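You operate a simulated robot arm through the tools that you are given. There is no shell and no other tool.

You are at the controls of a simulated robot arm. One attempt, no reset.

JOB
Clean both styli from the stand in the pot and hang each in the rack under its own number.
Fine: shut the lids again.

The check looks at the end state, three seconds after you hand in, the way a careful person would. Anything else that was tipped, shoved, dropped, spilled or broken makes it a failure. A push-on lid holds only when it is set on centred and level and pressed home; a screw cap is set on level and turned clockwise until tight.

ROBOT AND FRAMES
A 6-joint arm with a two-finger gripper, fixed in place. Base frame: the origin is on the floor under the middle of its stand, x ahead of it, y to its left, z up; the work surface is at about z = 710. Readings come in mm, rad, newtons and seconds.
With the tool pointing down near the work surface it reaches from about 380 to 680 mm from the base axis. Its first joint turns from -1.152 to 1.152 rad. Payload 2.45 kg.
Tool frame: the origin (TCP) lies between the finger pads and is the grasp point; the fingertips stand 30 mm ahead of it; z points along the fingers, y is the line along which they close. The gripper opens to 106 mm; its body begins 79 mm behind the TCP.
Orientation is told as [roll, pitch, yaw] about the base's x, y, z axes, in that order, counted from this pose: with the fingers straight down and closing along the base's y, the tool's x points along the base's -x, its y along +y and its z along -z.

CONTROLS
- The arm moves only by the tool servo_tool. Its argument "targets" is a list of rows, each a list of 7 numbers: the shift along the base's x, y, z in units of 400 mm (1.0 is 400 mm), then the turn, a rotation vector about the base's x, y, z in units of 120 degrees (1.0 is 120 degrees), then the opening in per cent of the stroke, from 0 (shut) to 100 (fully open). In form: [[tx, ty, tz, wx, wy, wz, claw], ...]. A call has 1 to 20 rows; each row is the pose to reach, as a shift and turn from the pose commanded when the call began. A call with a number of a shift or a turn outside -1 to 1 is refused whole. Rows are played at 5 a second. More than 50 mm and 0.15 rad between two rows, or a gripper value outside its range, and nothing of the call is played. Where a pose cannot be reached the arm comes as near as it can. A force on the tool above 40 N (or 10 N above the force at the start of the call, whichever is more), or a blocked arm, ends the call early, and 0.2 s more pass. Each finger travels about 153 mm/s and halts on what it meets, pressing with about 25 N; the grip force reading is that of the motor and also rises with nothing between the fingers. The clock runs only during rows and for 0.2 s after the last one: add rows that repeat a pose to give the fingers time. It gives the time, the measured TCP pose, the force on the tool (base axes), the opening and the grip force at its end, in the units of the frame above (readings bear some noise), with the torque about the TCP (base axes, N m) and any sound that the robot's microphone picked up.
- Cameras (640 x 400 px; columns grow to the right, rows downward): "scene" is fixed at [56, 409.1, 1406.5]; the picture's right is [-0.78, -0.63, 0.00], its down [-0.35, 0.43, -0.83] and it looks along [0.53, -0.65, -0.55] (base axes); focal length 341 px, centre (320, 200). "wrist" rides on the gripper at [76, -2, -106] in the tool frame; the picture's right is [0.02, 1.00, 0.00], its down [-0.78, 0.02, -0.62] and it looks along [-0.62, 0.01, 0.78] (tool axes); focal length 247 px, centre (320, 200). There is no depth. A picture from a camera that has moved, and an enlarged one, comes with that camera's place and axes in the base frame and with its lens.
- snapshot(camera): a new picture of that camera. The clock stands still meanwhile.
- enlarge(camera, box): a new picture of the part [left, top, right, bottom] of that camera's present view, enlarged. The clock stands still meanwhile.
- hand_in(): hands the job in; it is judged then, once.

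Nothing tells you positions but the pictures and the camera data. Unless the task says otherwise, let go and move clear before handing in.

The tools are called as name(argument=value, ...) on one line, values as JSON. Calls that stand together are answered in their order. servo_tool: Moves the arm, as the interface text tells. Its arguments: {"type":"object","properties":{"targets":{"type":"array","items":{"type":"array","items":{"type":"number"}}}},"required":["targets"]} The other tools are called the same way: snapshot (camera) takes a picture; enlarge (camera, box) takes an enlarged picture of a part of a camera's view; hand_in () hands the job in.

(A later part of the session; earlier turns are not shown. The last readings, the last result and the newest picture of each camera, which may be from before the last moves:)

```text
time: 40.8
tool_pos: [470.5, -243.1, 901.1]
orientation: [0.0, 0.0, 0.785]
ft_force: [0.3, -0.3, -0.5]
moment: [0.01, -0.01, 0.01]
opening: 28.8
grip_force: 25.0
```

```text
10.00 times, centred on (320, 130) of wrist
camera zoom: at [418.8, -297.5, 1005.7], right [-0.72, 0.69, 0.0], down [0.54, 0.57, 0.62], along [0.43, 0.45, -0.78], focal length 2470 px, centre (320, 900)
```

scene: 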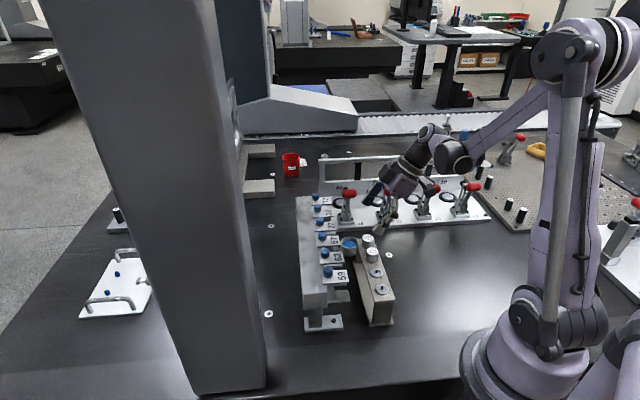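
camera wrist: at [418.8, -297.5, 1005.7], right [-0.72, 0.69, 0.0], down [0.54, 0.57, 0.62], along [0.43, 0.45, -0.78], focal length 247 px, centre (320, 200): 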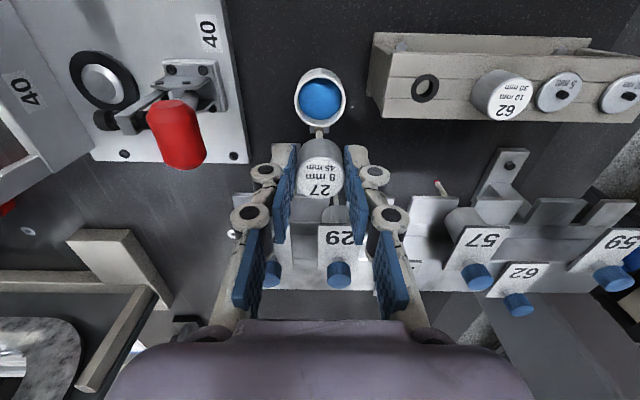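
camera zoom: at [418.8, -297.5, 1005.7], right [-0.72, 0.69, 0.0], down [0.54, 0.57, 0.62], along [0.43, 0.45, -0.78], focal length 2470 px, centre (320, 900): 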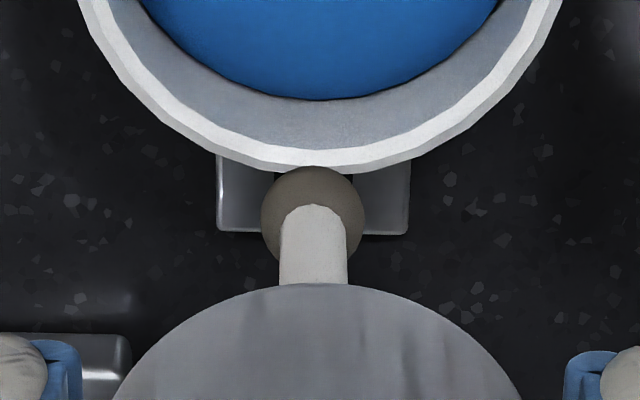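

The ball still looks brown. Before trying more, I'll read the pot's label and the note near the red pot in case they give instructions.

enlarge(camera="scene", box=[275, 140, 325, 190])

enlarge(camera="wrist", box=[280, 55, 360, 115])

enlarge(camera="scene", box=[330, 225, 370, 270])

enlarge(camera="scene", box=[430, 100, 640, 240])

```text
8.00 times, centred on (300, 165) of scene
camera zoom: at [56.0, 409.1, 1406.5], right [-0.78, -0.63, 0.0], down [-0.35, 0.43, -0.83], along [0.53, -0.65, -0.55], focal length 2727 px, centre (480, 480)
```

zoom: 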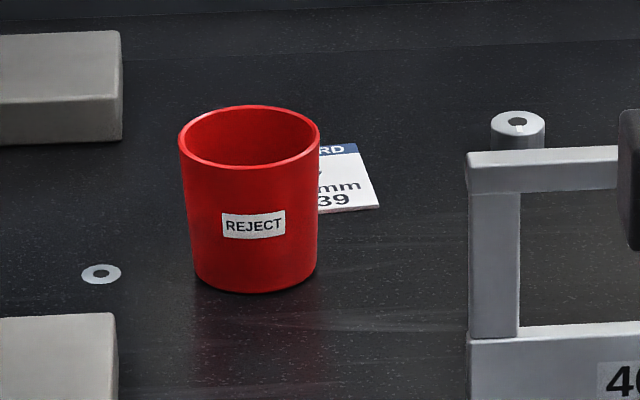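

```text
6.67 times, centred on (320, 85) of wrist
camera zoom: at [418.8, -297.5, 1005.7], right [-0.72, 0.69, 0.0], down [0.54, 0.57, 0.62], along [0.43, 0.45, -0.78], focal length 1646 px, centre (320, 967)
```

zoom: 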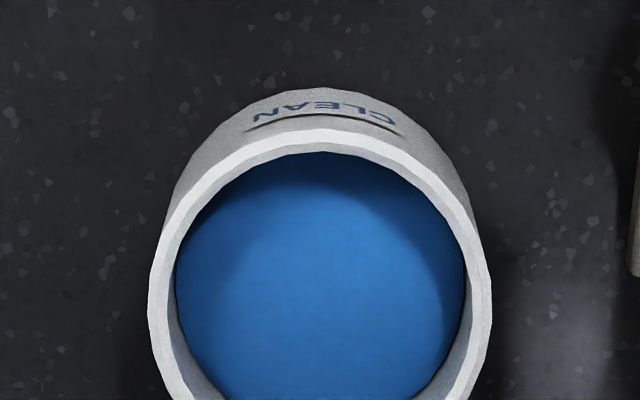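

```text
8.89 times, centred on (350, 248) of scene
camera zoom: at [56.0, 409.1, 1406.5], right [-0.78, -0.63, 0.0], down [-0.35, 0.43, -0.83], along [0.53, -0.65, -0.55], focal length 3030 px, centre (53, -222)
```

zoom: 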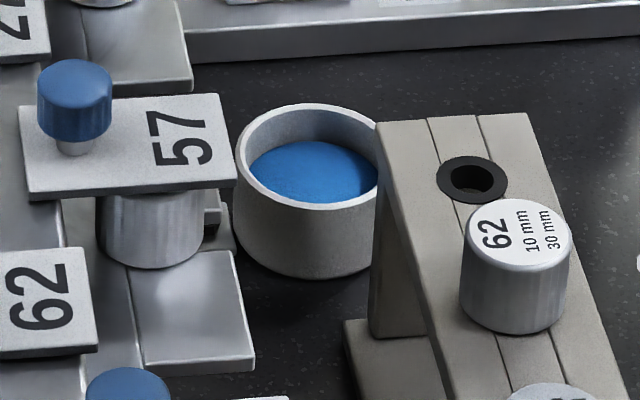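

```text
2.86 times, centred on (535, 170) of scene
camera zoom: at [56.0, 409.1, 1406.5], right [-0.78, -0.63, 0.0], down [-0.35, 0.43, -0.83], along [0.53, -0.65, -0.55], focal length 974 px, centre (-294, 286)
```

zoom: 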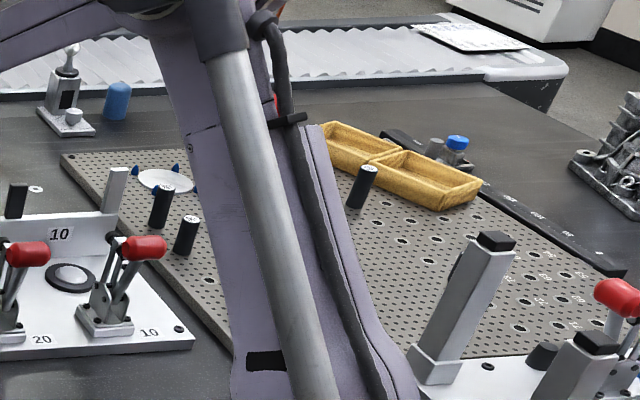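

No instructions there beyond "CLEAN" on the pot. The ball probably needs a longer firm dwell in the putty, so I'll press with a moderate force and hold for several seconds.

servo_tool(targets=[[0, 0, -0.08, 0, 0, 0, 15], [0, 0, -0.16, 0, 0, 0, 15], [0, 0, -0.195, 0, 0, 0, 15], [0, 0, -0.2015, 0, 0, 0, 15], [0, 0, -0.2015, 0, 0, 0, 15], [0, 0, -0.2015, 0, 0, 0, 15]])

enlarge(camera="wrist", box=[290, 100, 350, 150])

```text
time: 42.2
tool_pos: [467.8, -243.7, 820.0]
orientation: [0.0, 0.0, 0.785]
ft_force: [0.6, 0.3, -0.7]
moment: [-0.01, 0.01, -0.01]
opening: 28.5
grip_force: 24.6
```

```text
8.00 times, centred on (320, 125) of wrist
camera zoom: at [416.7, -297.2, 924.4], right [-0.72, 0.69, 0.0], down [0.54, 0.57, 0.62], along [0.43, 0.45, -0.78], focal length 1976 px, centre (320, 800)
```

zoom: 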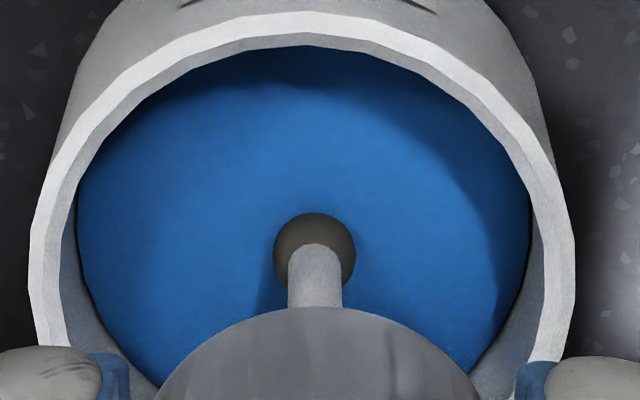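

servo_tool(targets=[[0, 0, -0.00125, 0, 0, 0, 15], [0, 0, -0.0025, 0, 0, 0, 15], [0, 0, -0.0025, 0, 0, 0, 15]])

```text
time: 43.0
tool_pos: [468.8, -243.3, 819.0]
orientation: [0.0, -0.002, 0.786]
ft_force: [-1.5, -0.6, 13.3]
moment: [0.04, 0.1, -0.02]
opening: 28.4
grip_force: 25.2
```

Contact at ~13 N. Holding here for 4 s.

servo_tool(targets=[[0, 0, 0, 0, 0, 0, 15], [0, 0, 0, 0, 0, 0, 15], [0, 0, 0, 0, 0, 0, 15], [0, 0, 0, 0, 0, 0, 15], [0, 0, 0, 0, 0, 0, 15], [0, 0, 0, 0, 0, 0, 15], [0, 0, 0, 0, 0, 0, 15], [0, 0, 0, 0, 0, 0, 15], [0, 0, 0, 0, 0, 0, 15], [0, 0, 0, 0, 0, 0, 15], [0, 0, 0, 0, 0, 0, 15], [0, 0, 0, 0, 0, 0, 15], [0, 0, 0, 0, 0, 0, 15], [0, 0, 0, 0, 0, 0, 15], [0, 0, 0, 0, 0, 0, 15], [0, 0, 0, 0, 0, 0, 15], [0, 0, 0, 0, 0, 0, 15], [0, 0, 0, 0, 0, 0, 15], [0, 0, 0, 0, 0, 0, 15], [0, 0, 0, 0, 0, 0, 15]])

enlarge(camera="wrist", box=[290, 100, 350, 150])

enlarge(camera="scene", box=[346, 232, 366, 250])

```text
time: 47.2
tool_pos: [469.0, -242.5, 818.7]
orientation: [-0.001, 0.0, 0.787]
ft_force: [-0.8, 0.3, 7.4]
moment: [0.0, -0.02, -0.02]
opening: 28.5
grip_force: 25.0
```

```text
8.00 times, centred on (320, 125) of wrist
camera zoom: at [417.2, -297.2, 923.6], right [-0.72, 0.69, 0.0], down [0.54, 0.57, 0.62], along [0.43, 0.45, -0.78], focal length 1976 px, centre (320, 800)
```

zoom: 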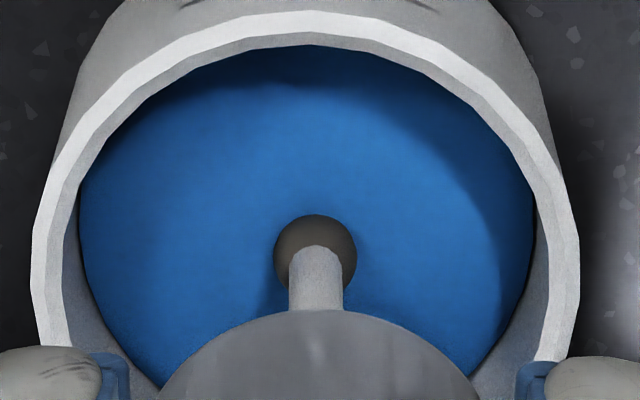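

```text
16.00 times, centred on (356, 241) of scene
camera zoom: at [55.9, 409.1, 1406.5], right [-0.78, -0.63, 0.0], down [-0.35, 0.43, -0.83], along [0.53, -0.65, -0.55], focal length 5454 px, centre (-256, -456)
```

zoom: 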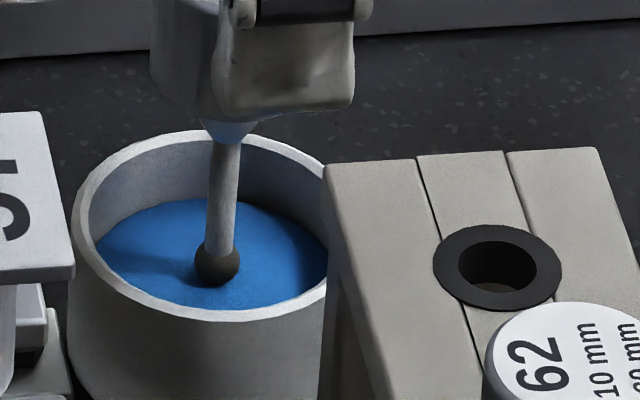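

Force relaxed to 7 N and the colour is unchanged. I'll try rubbing the ball sideways (along the finger-closing direction, where the grip is stiff) while in contact.

servo_tool(targets=[[0.0044, -0.0044, -0.0005, 0, 0, 0, 15], [0.0088, -0.0088, -0.0008, 0, 0, 0, 15], [0.0044, -0.0044, -0.0008, 0, 0, 0, 15], [0, 0, -0.0008, 0, 0, 0, 15], [-0.0044, 0.0044, -0.0008, 0, 0, 0, 15], [-0.0088, 0.0088, -0.001, 0, 0, 0, 15], [-0.0044, 0.0044, -0.001, 0, 0, 0, 15], [0, 0, -0.001, 0, 0, 0, 15], [0.0044, -0.0044, -0.0012, 0, 0, 0, 15], [0.0088, -0.0088, -0.0015, 0, 0, 0, 15], [0.0044, -0.0044, -0.0015, 0, 0, 0, 15], [0, 0, -0.0015, 0, 0, 0, 15]])

enlarge(camera="wrist", box=[290, 100, 350, 150])

enlarge(camera="scene", box=[346, 232, 366, 250])

```text
time: 49.8
tool_pos: [470.2, -242.6, 817.4]
orientation: [0.0, -0.001, 0.785]
ft_force: [0.2, -0.5, -0.7]
moment: [0.0, 0.01, -0.01]
opening: 28.5
grip_force: 24.7
```

```text
8.00 times, centred on (320, 125) of wrist
camera zoom: at [418.2, -297.3, 922.5], right [-0.72, 0.69, 0.0], down [0.54, 0.57, 0.62], along [0.43, 0.45, -0.78], focal length 1976 px, centre (320, 800)
```

zoom: 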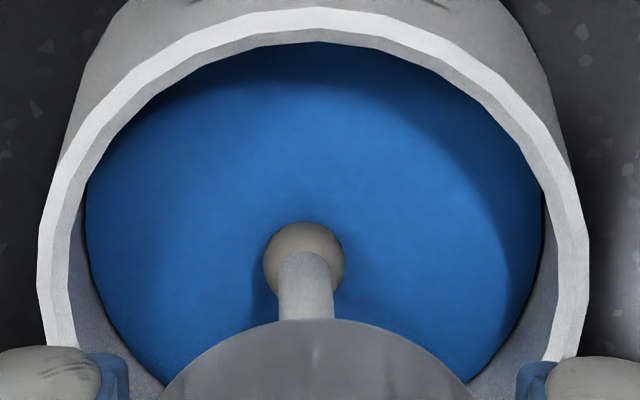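

```text
16.00 times, centred on (356, 241) of scene
camera zoom: at [56.0, 409.1, 1406.5], right [-0.78, -0.63, 0.0], down [-0.35, 0.43, -0.83], along [0.53, -0.65, -0.55], focal length 5454 px, centre (-256, -456)
```

zoom: 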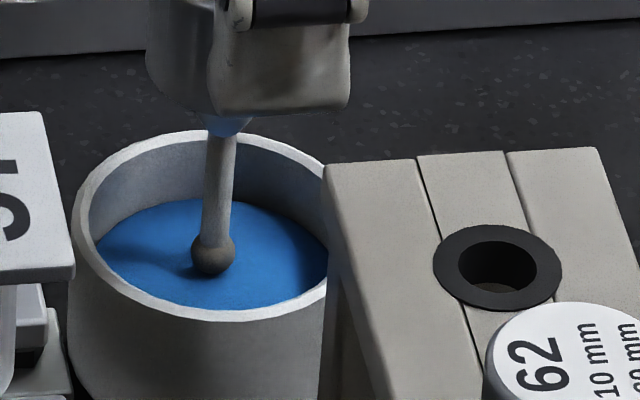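

Rubbing works — the ball has turned much lighter. I'll do another rubbing pass with light contact to finish cleaning.

servo_tool(targets=[[0, 0, -0.0015, 0, 0, 0, 15], [0.0044, -0.0044, -0.002, 0, 0, 0, 15], [0.0088, -0.0088, -0.0022, 0, 0, 0, 15], [0.0044, -0.0044, -0.0022, 0, 0, 0, 15], [0, 0, -0.0022, 0, 0, 0, 15], [-0.0044, 0.0044, -0.0024, 0, 0, 0, 15], [-0.0088, 0.0088, -0.0026, 0, 0, 0, 15], [-0.0044, 0.0044, -0.0026, 0, 0, 0, 15], [0, 0, -0.0028, 0, 0, 0, 15], [0.0044, -0.0044, -0.003, 0, 0, 0, 15], [0.0088, -0.0088, -0.0032, 0, 0, 0, 15], [0.0044, -0.0044, -0.0032, 0, 0, 0, 15], [0, 0, -0.0032, 0, 0, 0, 15]])

enlarge(camera="wrist", box=[290, 100, 350, 150])

enlarge(camera="scene", box=[346, 232, 366, 250])

```text
time: 52.6
tool_pos: [469.9, -244.4, 816.7]
orientation: [-0.003, 0.001, 0.785]
ft_force: [1.3, -2.1, 4.5]
moment: [-0.14, -0.11, -0.01]
opening: 28.6
grip_force: 25.0
```

```text
8.00 times, centred on (320, 125) of wrist
camera zoom: at [418.9, -297.7, 921.1], right [-0.72, 0.69, 0.0], down [0.54, 0.57, 0.62], along [0.43, 0.45, -0.78], focal length 1976 px, centre (320, 800)
```

zoom: 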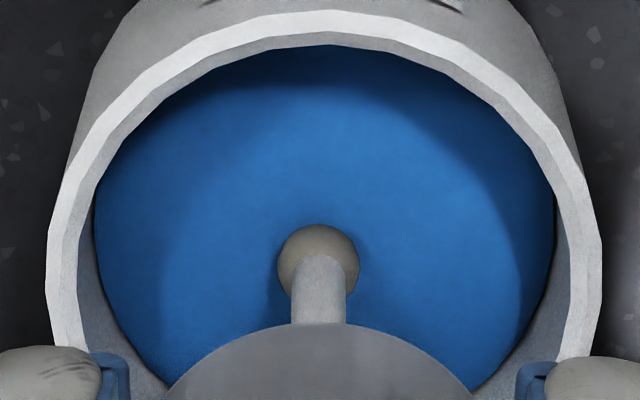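

```text
16.00 times, centred on (356, 241) of scene
camera zoom: at [56.0, 409.1, 1406.5], right [-0.78, -0.63, 0.0], down [-0.35, 0.43, -0.83], along [0.53, -0.65, -0.55], focal length 5454 px, centre (-256, -456)
```

zoom: 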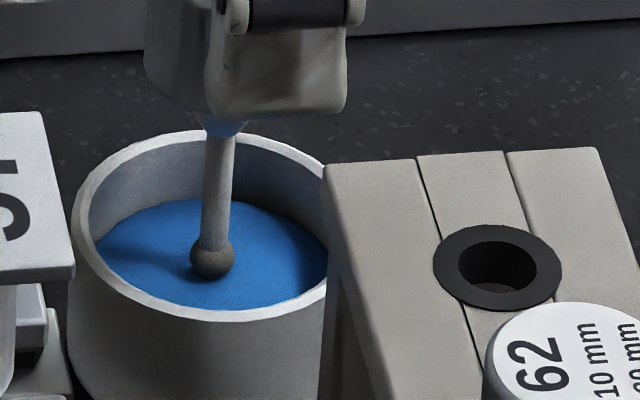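

servo_tool(targets=[[0, 0, 0.05, 0, 0, 0, 15], [0, 0, 0.13, 0, 0, 0, 15], [0, 0, 0.2, 0, 0, 0, 15], [0, 0, 0.2, 0, 0, 0, 15]])

enlarge(camera="scene", box=[345, 195, 375, 235])

enlarge(camera="wrist", box=[300, 110, 340, 150])

snapshot(camera="wrist")

```text
time: 53.6
tool_pos: [471.6, -243.6, 897.8]
orientation: [0.002, -0.001, 0.784]
ft_force: [-0.4, -0.3, -0.6]
moment: [0.01, -0.03, 0.0]
opening: 28.6
grip_force: 24.9
```

```text
10.00 times, centred on (360, 215) of scene
camera zoom: at [56.0, 409.1, 1406.5], right [-0.78, -0.63, 0.0], down [-0.35, 0.43, -0.83], along [0.53, -0.65, -0.55], focal length 3409 px, centre (-80, 50)
```

zoom: 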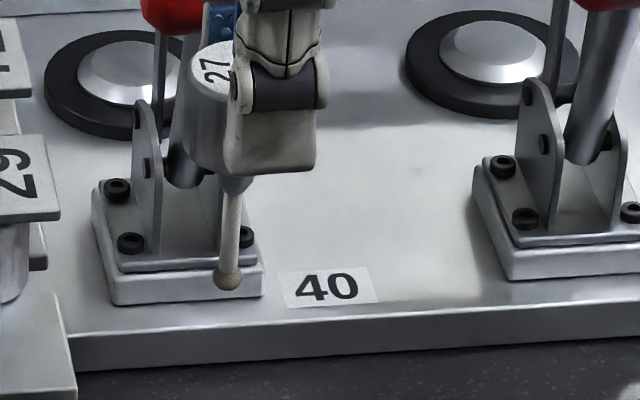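

```text
10.00 times, centred on (320, 130) of wrist
camera zoom: at [418.7, -297.9, 1002.8], right [-0.72, 0.69, 0.0], down [0.54, 0.57, 0.62], along [0.43, 0.45, -0.78], focal length 2470 px, centre (320, 900)
```

zoom: 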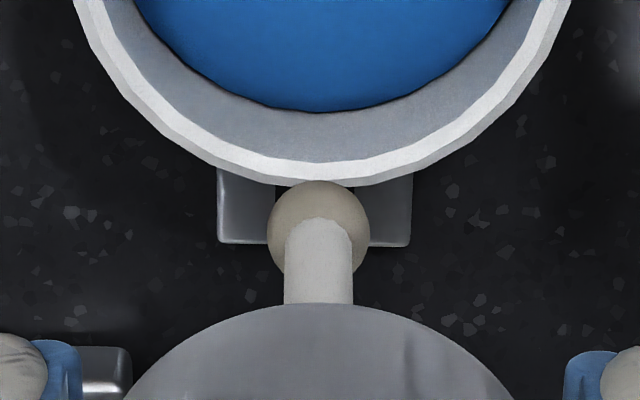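

```text
taken
camera wrist: at [418.7, -297.9, 1002.8], right [-0.72, 0.69, 0.0], down [0.54, 0.57, 0.62], along [0.43, 0.45, -0.78], focal length 247 px, centre (320, 200)
```

wrist: 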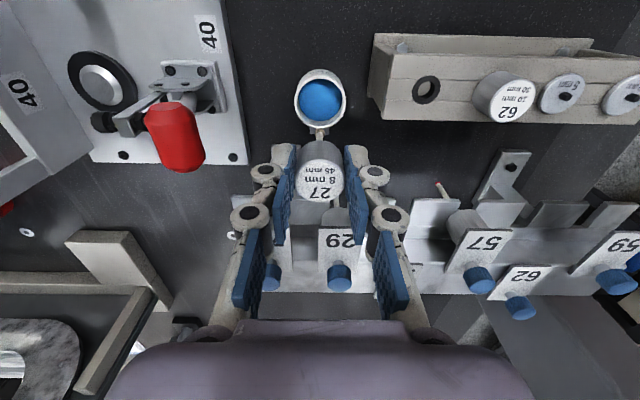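

The ball is clearly lighter (beige now). I'll do another rubbing pass to see whether it gets cleaner still.

servo_tool(targets=[[0, 0, -0.08, 0, 0, 0, 15], [0, 0, -0.16, 0, 0, 0, 15], [0, 0, -0.195, 0, 0, 0, 15], [0, 0, -0.2005, 0, 0, 0, 15], [0.0055, -0.0055, -0.2012, 0, 0, 0, 15], [0.011, -0.011, -0.2015, 0, 0, 0, 15], [0.0055, -0.0055, -0.2015, 0, 0, 0, 15], [0, 0, -0.2015, 0, 0, 0, 15], [-0.0055, 0.0055, -0.2018, 0, 0, 0, 15], [-0.011, 0.011, -0.202, 0, 0, 0, 15], [-0.0055, 0.0055, -0.202, 0, 0, 0, 15], [0, 0, -0.202, 0, 0, 0, 15], [0.0055, -0.0055, -0.2024, 0, 0, 0, 15], [0.011, -0.011, -0.2028, 0, 0, 0, 15], [0.0055, -0.0055, -0.2028, 0, 0, 0, 15], [0, 0, -0.2028, 0, 0, 0, 15], [-0.0055, 0.0055, -0.203, 0, 0, 0, 15], [-0.011, 0.011, -0.2034, 0, 0, 0, 15], [-0.0055, 0.0055, -0.2034, 0, 0, 0, 15], [0, 0, -0.2034, 0, 0, 0, 15]])

enlarge(camera="wrist", box=[290, 100, 350, 150])

enlarge(camera="scene", box=[346, 232, 366, 250])

```text
time: 57.8
tool_pos: [470.5, -241.3, 814.9]
orientation: [0.0, -0.002, 0.788]
ft_force: [0.9, -0.9, 0.6]
moment: [0.0, -0.02, -0.01]
opening: 28.8
grip_force: 25.2
```

```text
8.00 times, centred on (320, 125) of wrist
camera zoom: at [418.5, -296.3, 919.1], right [-0.72, 0.69, 0.0], down [0.54, 0.57, 0.62], along [0.43, 0.45, -0.78], focal length 1976 px, centre (320, 800)
```

zoom: 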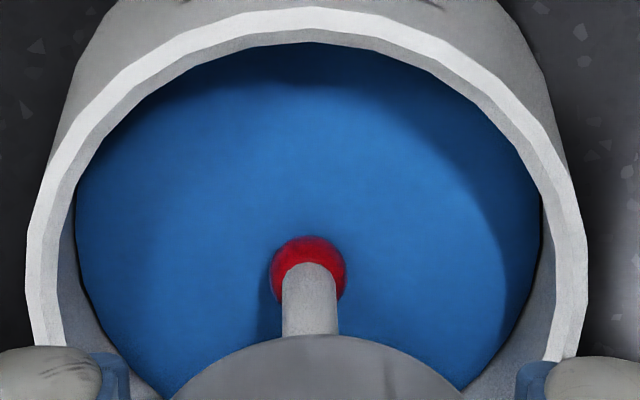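

```text
16.00 times, centred on (356, 241) of scene
camera zoom: at [56.0, 409.1, 1406.5], right [-0.78, -0.63, 0.0], down [-0.35, 0.43, -0.83], along [0.53, -0.65, -0.55], focal length 5454 px, centre (-256, -456)
```

zoom: 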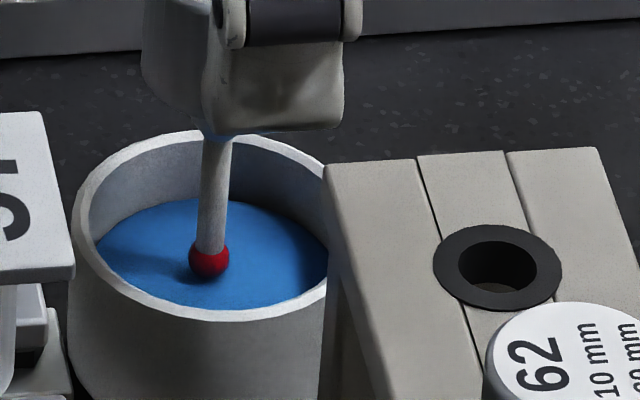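

The ball is ruby red now — stylus 27 is clean. The body has slid up in the grip, so I'll lift and check how it sits, then re-seat it in its stand hole to regrip properly.

servo_tool(targets=[[0, 0, 0.05, 0, 0, 0, 15], [0, 0, 0.13, 0, 0, 0, 15], [0, 0, 0.2, 0, 0, 0, 15], [0, 0, 0.29, 0, 0, 0, 15], [0, 0, 0.29, 0, 0, 0, 15]])

snapshot(camera="wrist")

enlarge(camera="wrist", box=[250, 100, 390, 240])

enlarge(camera="scene", box=[340, 175, 385, 235])

```text
time: 59.0
tool_pos: [471.6, -242.5, 933.2]
orientation: [0.001, 0.0, 0.787]
ft_force: [0.7, -0.1, -0.8]
moment: [-0.04, 0.0, 0.0]
opening: 28.5
grip_force: 26.2
```

```text
taken
camera wrist: at [419.1, -296.4, 1037.9], right [-0.72, 0.69, 0.0], down [0.54, 0.57, 0.62], along [0.43, 0.45, -0.78], focal length 247 px, centre (320, 200)
```

wrist: 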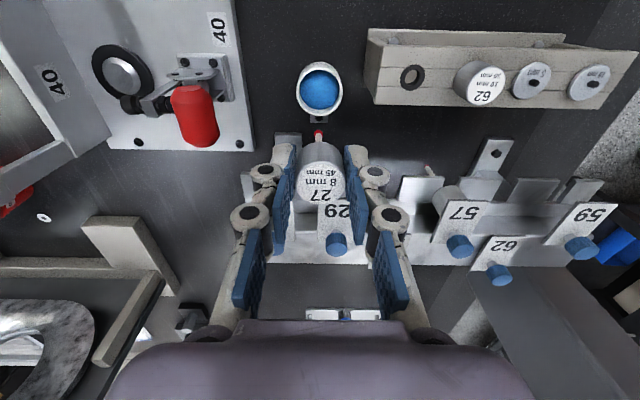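

```text
2.86 times, centred on (320, 170) of wrist
camera zoom: at [419.1, -296.4, 1037.9], right [-0.72, 0.69, 0.0], down [0.54, 0.57, 0.62], along [0.43, 0.45, -0.78], focal length 706 px, centre (320, 286)
```

zoom: 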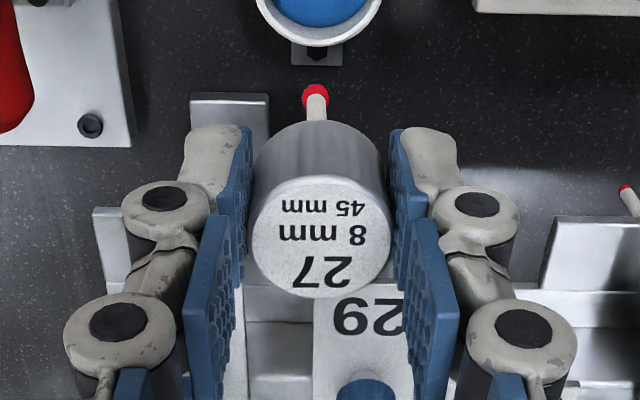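

```text
6.67 times, centred on (362, 205) of scene
camera zoom: at [56.0, 409.1, 1406.5], right [-0.78, -0.63, 0.0], down [-0.35, 0.43, -0.83], along [0.53, -0.65, -0.55], focal length 2272 px, centre (37, 167)
```

zoom: 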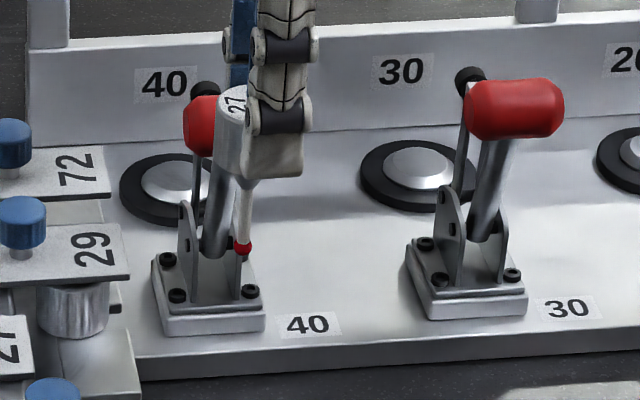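

Body bottom is about 2 mm above the fingertips, so I can hang it directly with a tiny drop. I'll raise and move above slot 27 to view the slot closely.

servo_tool(targets=[[0, 0, 0.1, 0, 0, 0, 15], [0, 0.03, 0.15, 0, 0, 0, 15], [0, 0.11, 0.15, 0, 0, 0, 15], [0, 0.19, 0.15, 0, 0, 0, 15], [0, 0.24, 0.15, 0, 0, 0, 15], [0, 0.264, 0.15, 0, 0, 0, 15], [0, 0.264, 0.15, 0, 0, 0, 15]])

snapshot(camera="wrist")

enlarge(camera="wrist", box=[250, 40, 390, 180])

enlarge(camera="scene", box=[300, 170, 370, 260])

```text
time: 60.6
tool_pos: [469.3, -138.3, 991.3]
orientation: [-0.001, -0.002, 0.786]
ft_force: [-0.5, -0.1, 0.3]
moment: [-0.04, 0.05, 0.02]
opening: 28.5
grip_force: 24.4
```

```text
taken
camera wrist: at [417.7, -192.5, 1096.0], right [-0.72, 0.69, 0.0], down [0.54, 0.57, 0.62], along [0.43, 0.45, -0.78], focal length 247 px, centre (320, 200)
```

wrist: 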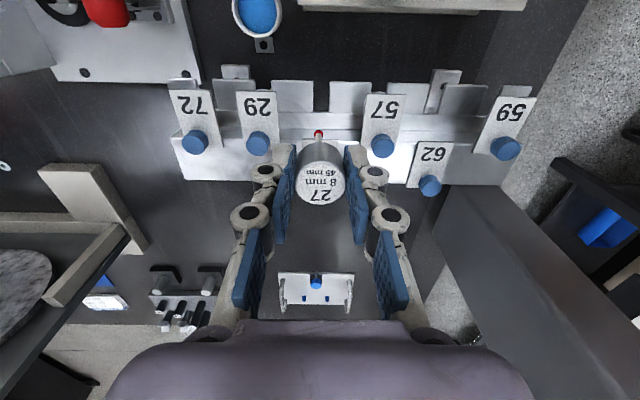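

```text
2.86 times, centred on (320, 110) of wrist
camera zoom: at [417.7, -192.5, 1096.0], right [-0.72, 0.69, 0.0], down [0.54, 0.57, 0.62], along [0.43, 0.45, -0.78], focal length 706 px, centre (320, 457)
```

zoom: 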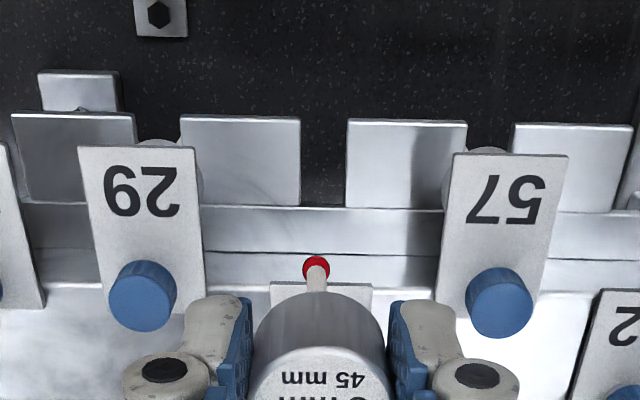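

```text
4.44 times, centred on (335, 215) of scene
camera zoom: at [56.0, 409.1, 1406.5], right [-0.78, -0.63, 0.0], down [-0.35, 0.43, -0.83], along [0.53, -0.65, -0.55], focal length 1515 px, centre (253, 133)
```

zoom: 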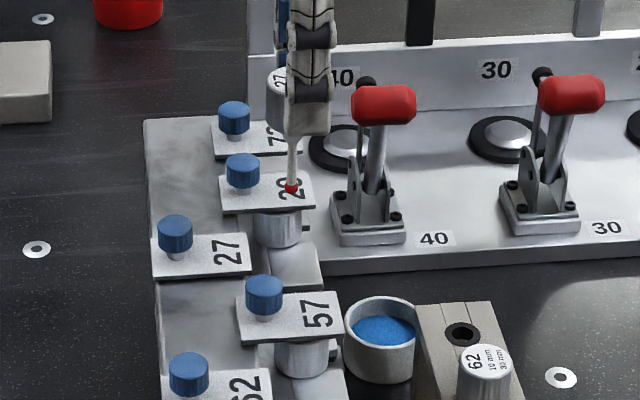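

enlarge(camera="wrist", box=[255, 70, 325, 120])

enlarge(camera="wrist", box=[335, 70, 405, 120])

enlarge(camera="wrist", box=[285, 70, 355, 120])

```text
8.00 times, centred on (290, 95) of wrist
camera zoom: at [417.7, -192.5, 1096.0], right [-0.72, 0.69, 0.0], down [0.54, 0.57, 0.62], along [0.43, 0.45, -0.78], focal length 1976 px, centre (560, 1040)
```

zoom: 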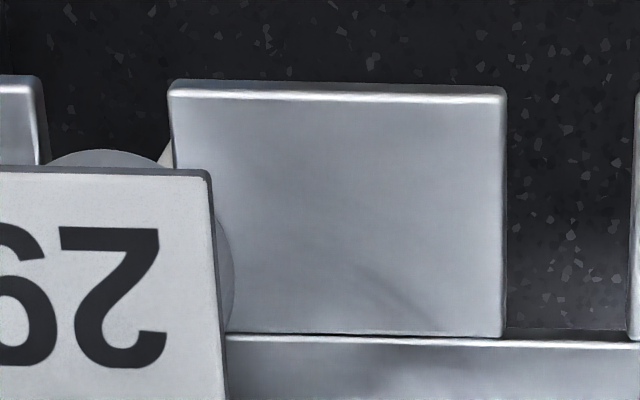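

```text
8.00 times, centred on (370, 95) of wrist
camera zoom: at [417.7, -192.5, 1096.0], right [-0.72, 0.69, 0.0], down [0.54, 0.57, 0.62], along [0.43, 0.45, -0.78], focal length 1976 px, centre (-80, 1040)
```

zoom: 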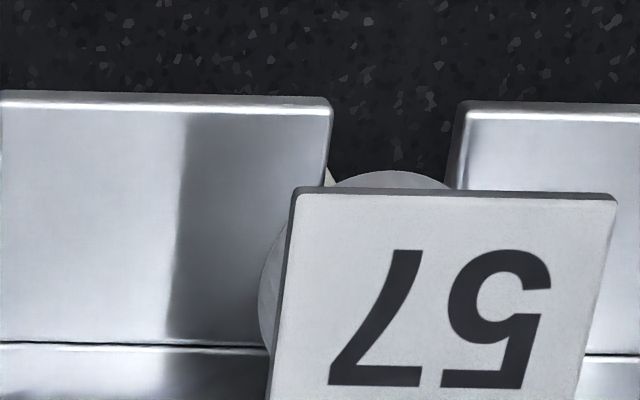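

```text
8.00 times, centred on (320, 95) of wrist
camera zoom: at [417.7, -192.5, 1096.0], right [-0.72, 0.69, 0.0], down [0.54, 0.57, 0.62], along [0.43, 0.45, -0.78], focal length 1976 px, centre (320, 1040)
```

zoom: 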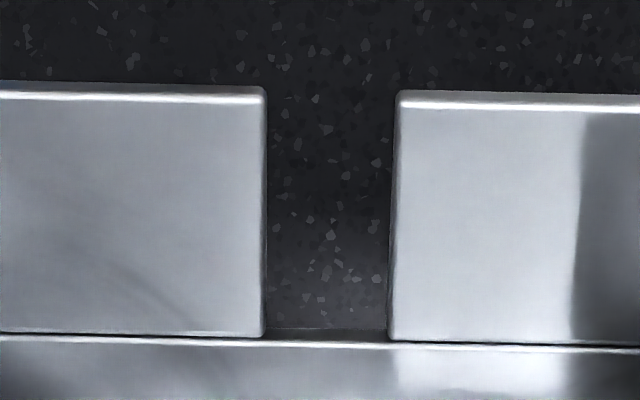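

The slot geometry is now clear: plate at z≈831, seat centre near h≈241, and the stylus sits ~6 mm forward of the tool axis, so the TCP is already nearly right. I'll make a ~1 mm trim and lower the ball through the slot to just above seating.

servo_tool(targets=[[-0.0028, -0.001, -0.03, 0, 0, 0, 15], [-0.0028, -0.001, -0.1, 0, 0, 0, 15], [-0.0028, -0.001, -0.17, 0, 0, 0, 15], [-0.0028, -0.001, -0.23, 0, 0, 0, 15], [-0.0028, -0.001, -0.26, 0, 0, 0, 15], [-0.0028, -0.001, -0.26, 0, 0, 0, 15]])

snapshot(camera="wrist")

enlarge(camera="wrist", box=[250, 90, 390, 230])

enlarge(camera="scene", box=[300, 180, 360, 260])

```text
time: 62.0
tool_pos: [468.4, -139.5, 888.0]
orientation: [-0.001, -0.001, 0.786]
ft_force: [0.1, 0.0, 0.1]
moment: [0.02, 0.04, -0.02]
opening: 28.4
grip_force: 25.3
```

```text
taken
camera wrist: at [416.8, -192.9, 991.4], right [-0.72, 0.69, 0.0], down [0.54, 0.57, 0.62], along [0.43, 0.45, -0.78], focal length 247 px, centre (320, 200)
```

wrist: 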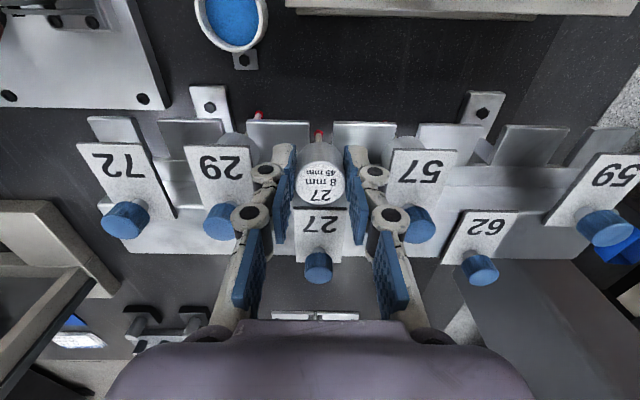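

```text
2.86 times, centred on (320, 160) of wrist
camera zoom: at [416.8, -192.9, 991.4], right [-0.72, 0.69, 0.0], down [0.54, 0.57, 0.62], along [0.43, 0.45, -0.78], focal length 706 px, centre (320, 314)
```

zoom: 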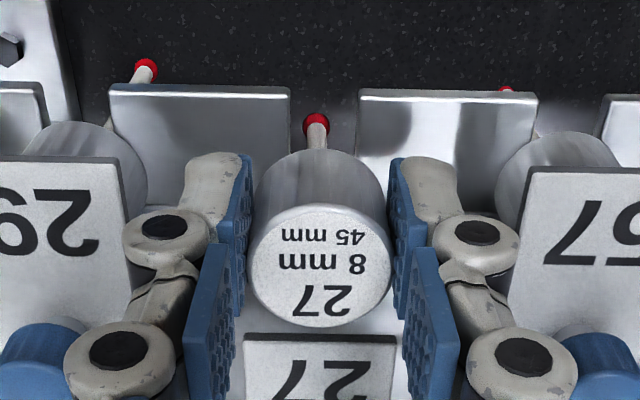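

```text
5.00 times, centred on (330, 220) of scene
camera zoom: at [56.0, 409.1, 1406.5], right [-0.78, -0.63, 0.0], down [-0.35, 0.43, -0.83], along [0.53, -0.65, -0.55], focal length 1704 px, centre (270, 100)
```

zoom: 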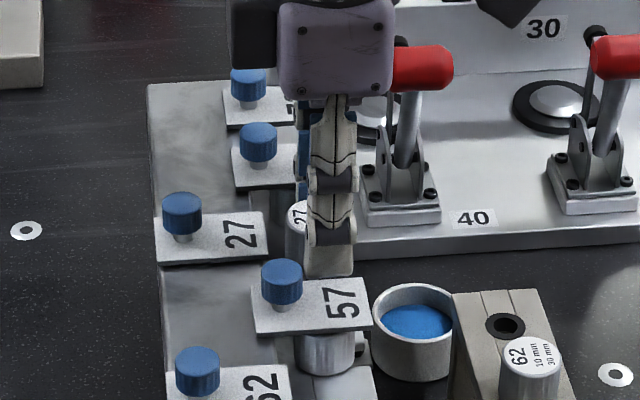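

The ball is in the slot with clearance to neighbouring lids. Lowering slowly to seat the body on the fork.

servo_tool(targets=[[-0.0011, 0.0011, -0.01, 0, 0, 0, 15], [-0.0011, 0.0011, -0.02, 0, 0, 0, 15], [-0.0011, 0.0011, -0.03, 0, 0, 0, 15], [-0.0011, 0.0011, -0.0375, 0, 0, 0, 15], [-0.0011, 0.0011, -0.0375, 0, 0, 0, 15]])

enlarge(camera="wrist", box=[250, 90, 390, 230])

enlarge(camera="scene", box=[300, 180, 360, 260])

```text
time: 63.2
tool_pos: [470.3, -137.7, 872.8]
orientation: [0.0, 0.0, 0.786]
ft_force: [-0.1, 0.4, -0.5]
moment: [-0.01, -0.03, 0.01]
opening: 28.6
grip_force: 25.0
```

```text
2.86 times, centred on (320, 160) of wrist
camera zoom: at [417.5, -192.1, 977.1], right [-0.72, 0.69, 0.0], down [0.54, 0.57, 0.62], along [0.43, 0.45, -0.78], focal length 706 px, centre (320, 314)
```

zoom: 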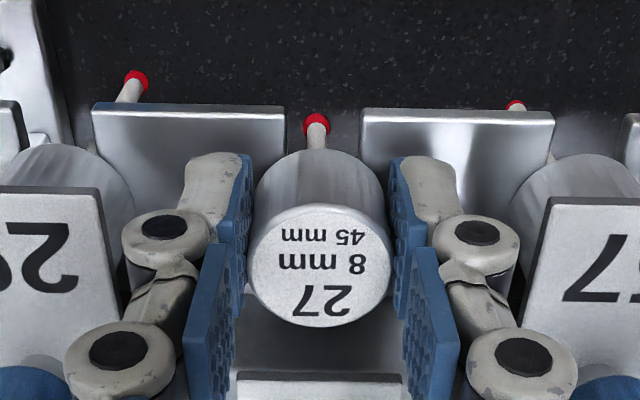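

```text
5.00 times, centred on (330, 220) of scene
camera zoom: at [56.0, 409.1, 1406.5], right [-0.78, -0.63, 0.0], down [-0.35, 0.43, -0.83], along [0.53, -0.65, -0.55], focal length 1704 px, centre (270, 100)
```

zoom: 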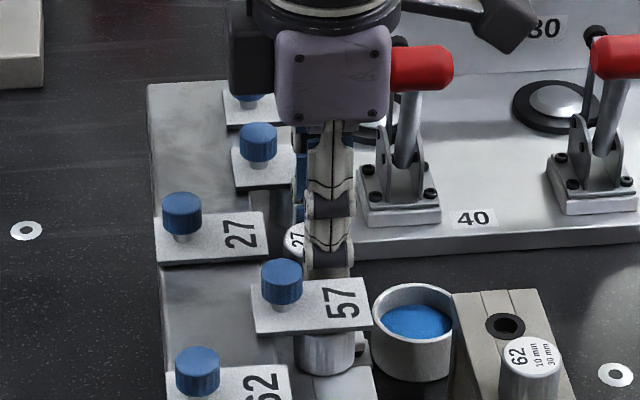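

servo_tool(targets=[[0, 0, -0.004, 0, 0, 0, 15], [0, 0, -0.0075, 0, 0, 0, 15], [0, 0, -0.0075, 0, 0, 0, 15]])

```text
time: 64.0
tool_pos: [468.5, -137.7, 871.1]
orientation: [-0.002, 0.0, 0.784]
ft_force: [0.1, 1.0, 10.3]
moment: [0.1, 0.08, 0.0]
opening: 28.6
grip_force: 24.5
```

Contact felt at ~10 N: the body is seated on the fork. Checking before release.

enlarge(camera="wrist", box=[250, 90, 390, 230])

snapshot(camera="wrist")

```text
2.86 times, centred on (320, 160) of wrist
camera zoom: at [417.1, -192.0, 975.0], right [-0.72, 0.69, 0.0], down [0.54, 0.57, 0.62], along [0.43, 0.45, -0.78], focal length 706 px, centre (320, 314)
```

zoom: 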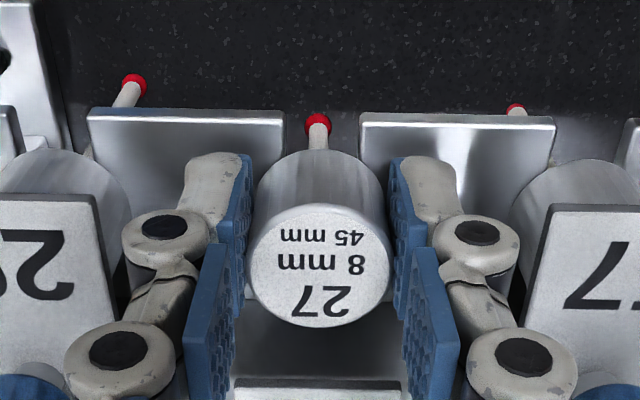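

```text
taken
camera wrist: at [417.1, -192.0, 975.0], right [-0.72, 0.69, 0.0], down [0.54, 0.57, 0.62], along [0.43, 0.45, -0.78], focal length 247 px, centre (320, 200)
```

wrist: 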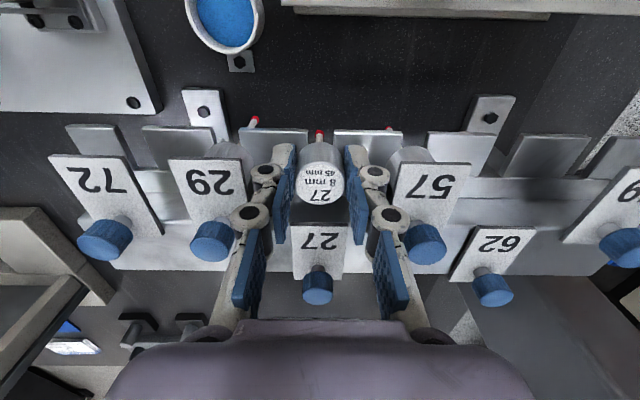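

It lines up with its neighbours. Releasing with a small opening and rising.

servo_tool(targets=[[0, 0, 0, 0, 0, 0, 29], [0, 0, 0, 0, 0, 0, 31], [0, 0, 0, 0, 0, 0, 31], [0, 0, 0.01, 0, 0, 0, 31], [0, 0, 0.03, 0, 0, 0, 31], [0, 0, 0.06, 0, 0, 0, 31]])

snapshot(camera="wrist")

enlarge(camera="wrist", box=[250, 70, 390, 210])

```text
time: 65.4
tool_pos: [467.4, -138.1, 894.5]
orientation: [0.0, -0.001, 0.787]
ft_force: [0.4, 0.3, -0.7]
moment: [0.03, -0.03, -0.01]
opening: 33.0
grip_force: 0.1
```

```text
taken
camera wrist: at [416.2, -192.8, 998.8], right [-0.72, 0.69, 0.0], down [0.54, 0.57, 0.62], along [0.43, 0.45, -0.78], focal length 247 px, centre (320, 200)
```

wrist: 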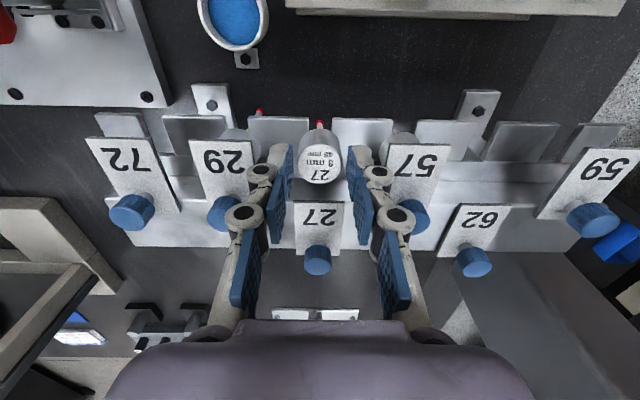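

```text
2.86 times, centred on (320, 140) of wrist
camera zoom: at [416.2, -192.8, 998.8], right [-0.72, 0.69, 0.0], down [0.54, 0.57, 0.62], along [0.43, 0.45, -0.78], focal length 706 px, centre (320, 371)
```

zoom: 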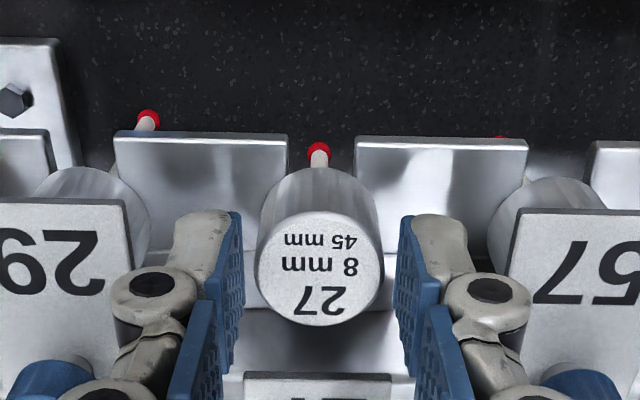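

Stylus 27 hangs properly. Next I'll go to lid 27's knob (open position) to shut it.

servo_tool(targets=[[0, 0, 0.08, 0, 0, 0, 31], [0, 0, 0.1665, 0, 0, 0, 40], [0.06, 0.06, 0.1665, 0, 0, 0, 40], [0.1265, 0.128, 0.1665, 0, 0, 0, 40], [0.1265, 0.128, 0.1, 0, 0, 0, 40], [0.1265, 0.128, 0.065, 0, 0, 0, 40], [0.1265, 0.128, 0.065, 0, 0, 0, 40]])

snapshot(camera="wrist")

enlarge(camera="wrist", box=[240, 90, 400, 240])

```text
time: 67.0
tool_pos: [518.9, -86.6, 919.2]
orientation: [0.0, 0.0, 0.787]
ft_force: [-0.3, 0.4, 0.7]
moment: [0.05, 0.01, 0.04]
opening: 42.5
grip_force: 0.2
```

```text
taken
camera wrist: at [466.5, -140.6, 1022.0], right [-0.72, 0.69, 0.0], down [0.54, 0.57, 0.62], along [0.43, 0.45, -0.78], focal length 247 px, centre (320, 200)
```

wrist: 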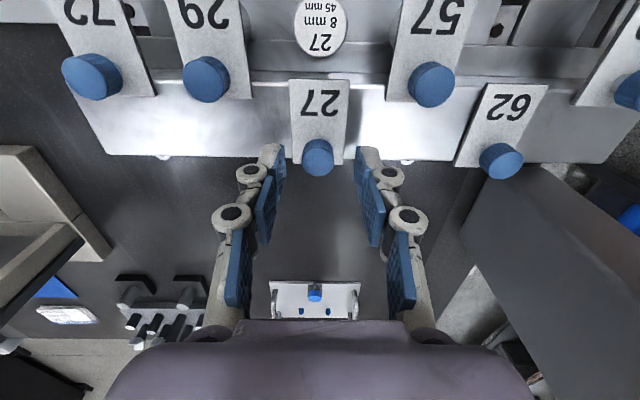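

```text
2.67 times, centred on (320, 165) of wrist
camera zoom: at [466.5, -140.6, 1022.0], right [-0.72, 0.69, 0.0], down [0.54, 0.57, 0.62], along [0.43, 0.45, -0.78], focal length 659 px, centre (320, 293)
```

zoom: 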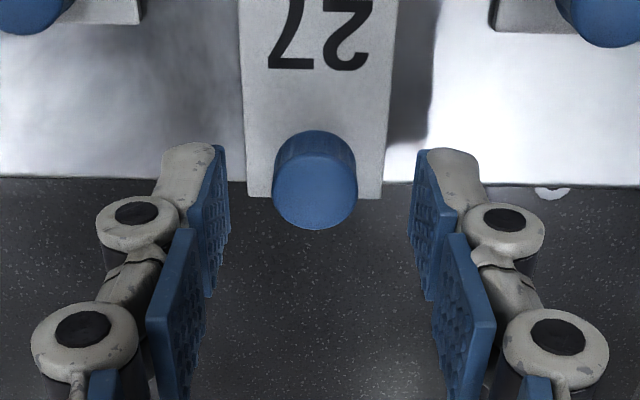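

servo_tool(targets=[[0.0021, -0.0021, -0.01, 0, 0, 0, 40], [0.0021, -0.0021, -0.0175, 0, 0, 0, 40], [0.0021, -0.0021, -0.0175, 0, 0, 0, 25], [0.0021, -0.0021, -0.0175, 0, 0, 0, 12], [0.0021, -0.0021, -0.0175, 0, 0, 0, 12]])

enlarge(camera="wrist", box=[240, 90, 400, 240])

```text
time: 68.2
tool_pos: [519.9, -87.6, 911.3]
orientation: [-0.002, -0.001, 0.785]
ft_force: [-0.3, -0.1, 0.2]
moment: [0.02, 0.0, 0.02]
opening: 19.4
grip_force: 25.2
```

```text
2.67 times, centred on (320, 165) of wrist
camera zoom: at [467.1, -141.7, 1016.4], right [-0.72, 0.69, 0.0], down [0.54, 0.57, 0.62], along [0.43, 0.45, -0.78], focal length 659 px, centre (320, 293)
```

zoom: 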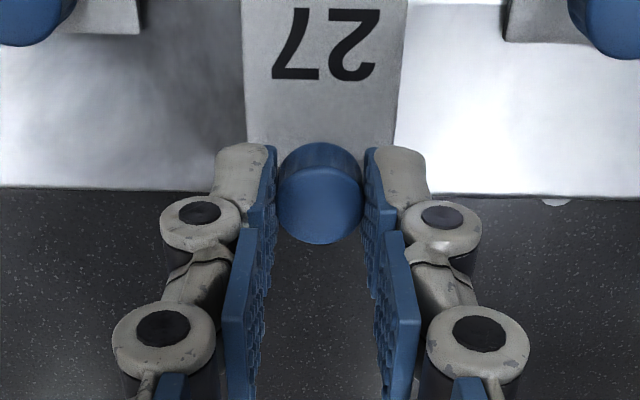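

Knob 27 gripped cleanly. Sliding the lid back toward closed in steps.

servo_tool(targets=[[-0.0125, -0.0125, 0, 0, 0, 0, 12], [-0.025, -0.025, 0, 0, 0, 0, 12], [-0.0375, -0.0375, -0.001, 0, 0, 0, 12], [-0.05, -0.05, -0.002, 0, 0, 0, 12], [-0.05, -0.05, -0.002, 0, 0, 0, 12]])

snapshot(camera="wrist")

```text
time: 69.4
tool_pos: [501.0, -106.8, 912.1]
orientation: [0.0, 0.0, 0.786]
ft_force: [-5.7, 6.1, 2.3]
moment: [0.22, 0.12, 0.02]
opening: 19.3
grip_force: 25.0
```

```text
taken
camera wrist: at [448.3, -160.9, 1016.4], right [-0.72, 0.69, 0.0], down [0.54, 0.57, 0.62], along [0.43, 0.45, -0.78], focal length 247 px, centre (320, 200)
```

wrist: 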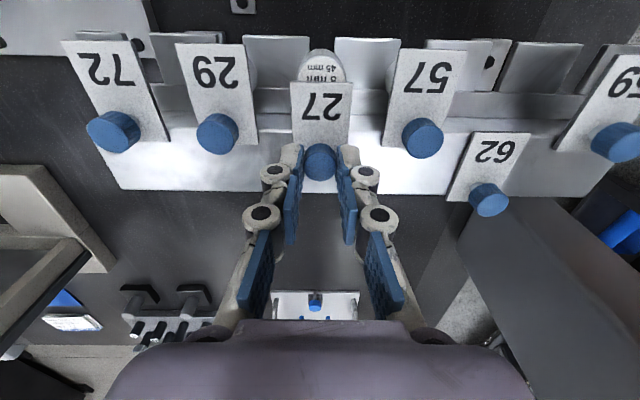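

servo_tool(targets=[[-0.0105, -0.0095, 0, 0, 0, 0, 12], [-0.0205, -0.0195, -0.001, 0, 0, 0, 12], [-0.0295, -0.0285, -0.002, 0, 0, 0, 12], [-0.0295, -0.0285, -0.002, 0, 0, 0, 12]])

snapshot(camera="wrist")

```text
time: 70.4
tool_pos: [487.4, -118.0, 912.2]
orientation: [0.0, -0.004, 0.788]
ft_force: [-4.7, 10.6, 21.2]
moment: [0.31, 0.21, -0.02]
opening: 19.7
grip_force: 24.4
```

```text
taken
camera wrist: at [435.9, -173.1, 1016.1], right [-0.72, 0.69, 0.0], down [0.54, 0.57, 0.62], along [0.43, 0.45, -0.78], focal length 247 px, centre (320, 200)
```

wrist: 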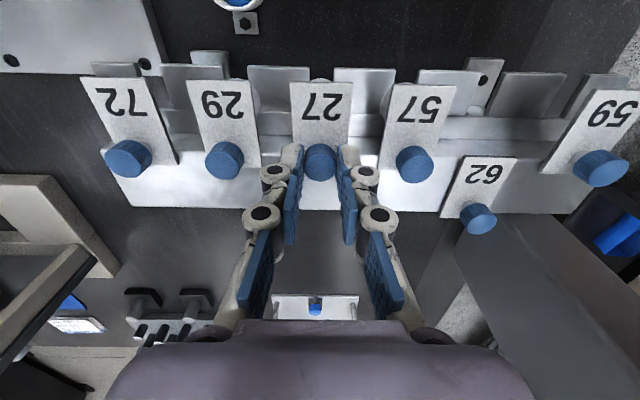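

servo_tool(targets=[[-0.0005, 0.0005, 0.0025, 0, 0, 0, 12], [-0.0035, -0.0025, 0.0025, 0, 0, 0, 12], [-0.0035, -0.0025, 0.0025, 0, 0, 0, 12]])

enlarge(camera="wrist", box=[180, 60, 460, 200])

```text
time: 71.2
tool_pos: [487.6, -118.9, 911.9]
orientation: [-0.003, -0.004, 0.788]
ft_force: [7.7, 10.7, 17.5]
moment: [0.22, 0.0, 0.0]
opening: 19.2
grip_force: 25.5
```

```text
2.29 times, centred on (320, 130) of wrist
camera zoom: at [435.4, -173.1, 1015.8], right [-0.72, 0.69, 0.0], down [0.54, 0.57, 0.62], along [0.43, 0.45, -0.78], focal length 564 px, centre (320, 360)
```

zoom: 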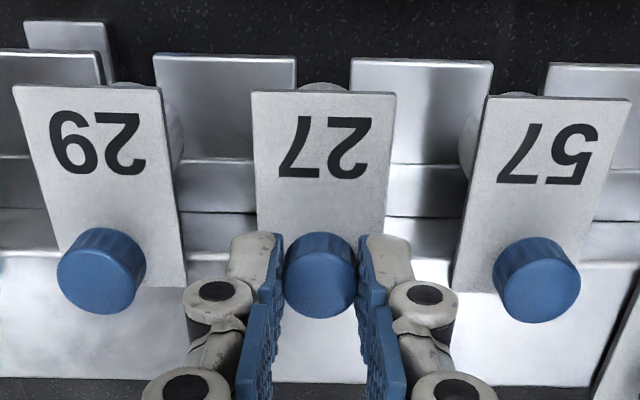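

The lid 27 is firmly against its closed stop and aligned with its neighbours. Releasing and rising.

servo_tool(targets=[[0.001, 0.001, 0.001, 0, 0, 0, 12], [0.001, 0.001, 0.001, 0, 0, 0, 25], [0.001, 0.001, 0.001, 0, 0, 0, 40], [0.001, 0.001, 0.001, 0, 0, 0, 40], [0.001, 0.001, 0.06, 0, 0, 0, 40], [0.001, 0.001, 0.15, 0, 0, 0, 40], [-0.04, -0.04, 0.22, 0, 0, 0, 50], [-0.04, -0.04, 0.22, 0, 0, 0, 50]])

snapshot(camera="wrist")

enlarge(camera="scene", box=[290, 180, 370, 290])

```text
time: 73.0
tool_pos: [474.4, -132.7, 998.7]
orientation: [0.001, 0.0, 0.785]
ft_force: [0.3, -0.2, 0.4]
moment: [0.02, -0.06, -0.01]
opening: 53.1
grip_force: 0.1
```

```text
taken
camera wrist: at [421.7, -187.6, 1103.7], right [-0.72, 0.69, 0.0], down [0.54, 0.57, 0.62], along [0.43, 0.45, -0.78], focal length 247 px, centre (320, 200)
```

wrist: 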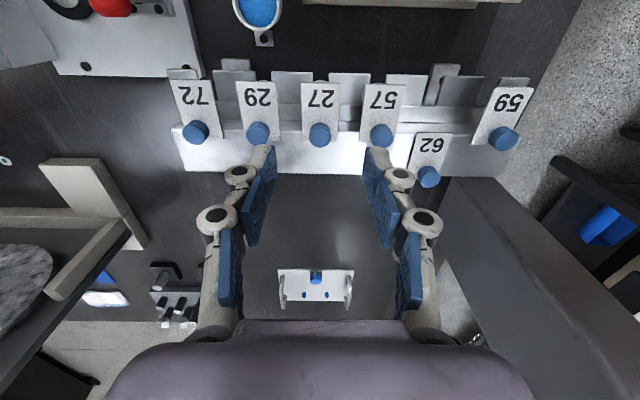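

```text
3.64 times, centred on (330, 235) of scene
camera zoom: at [56.0, 409.1, 1406.5], right [-0.78, -0.63, 0.0], down [-0.35, 0.43, -0.83], along [0.53, -0.65, -0.55], focal length 1240 px, centre (284, 73)
```

zoom: 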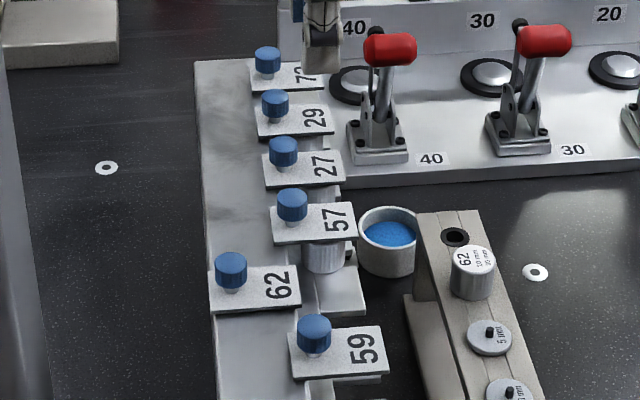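

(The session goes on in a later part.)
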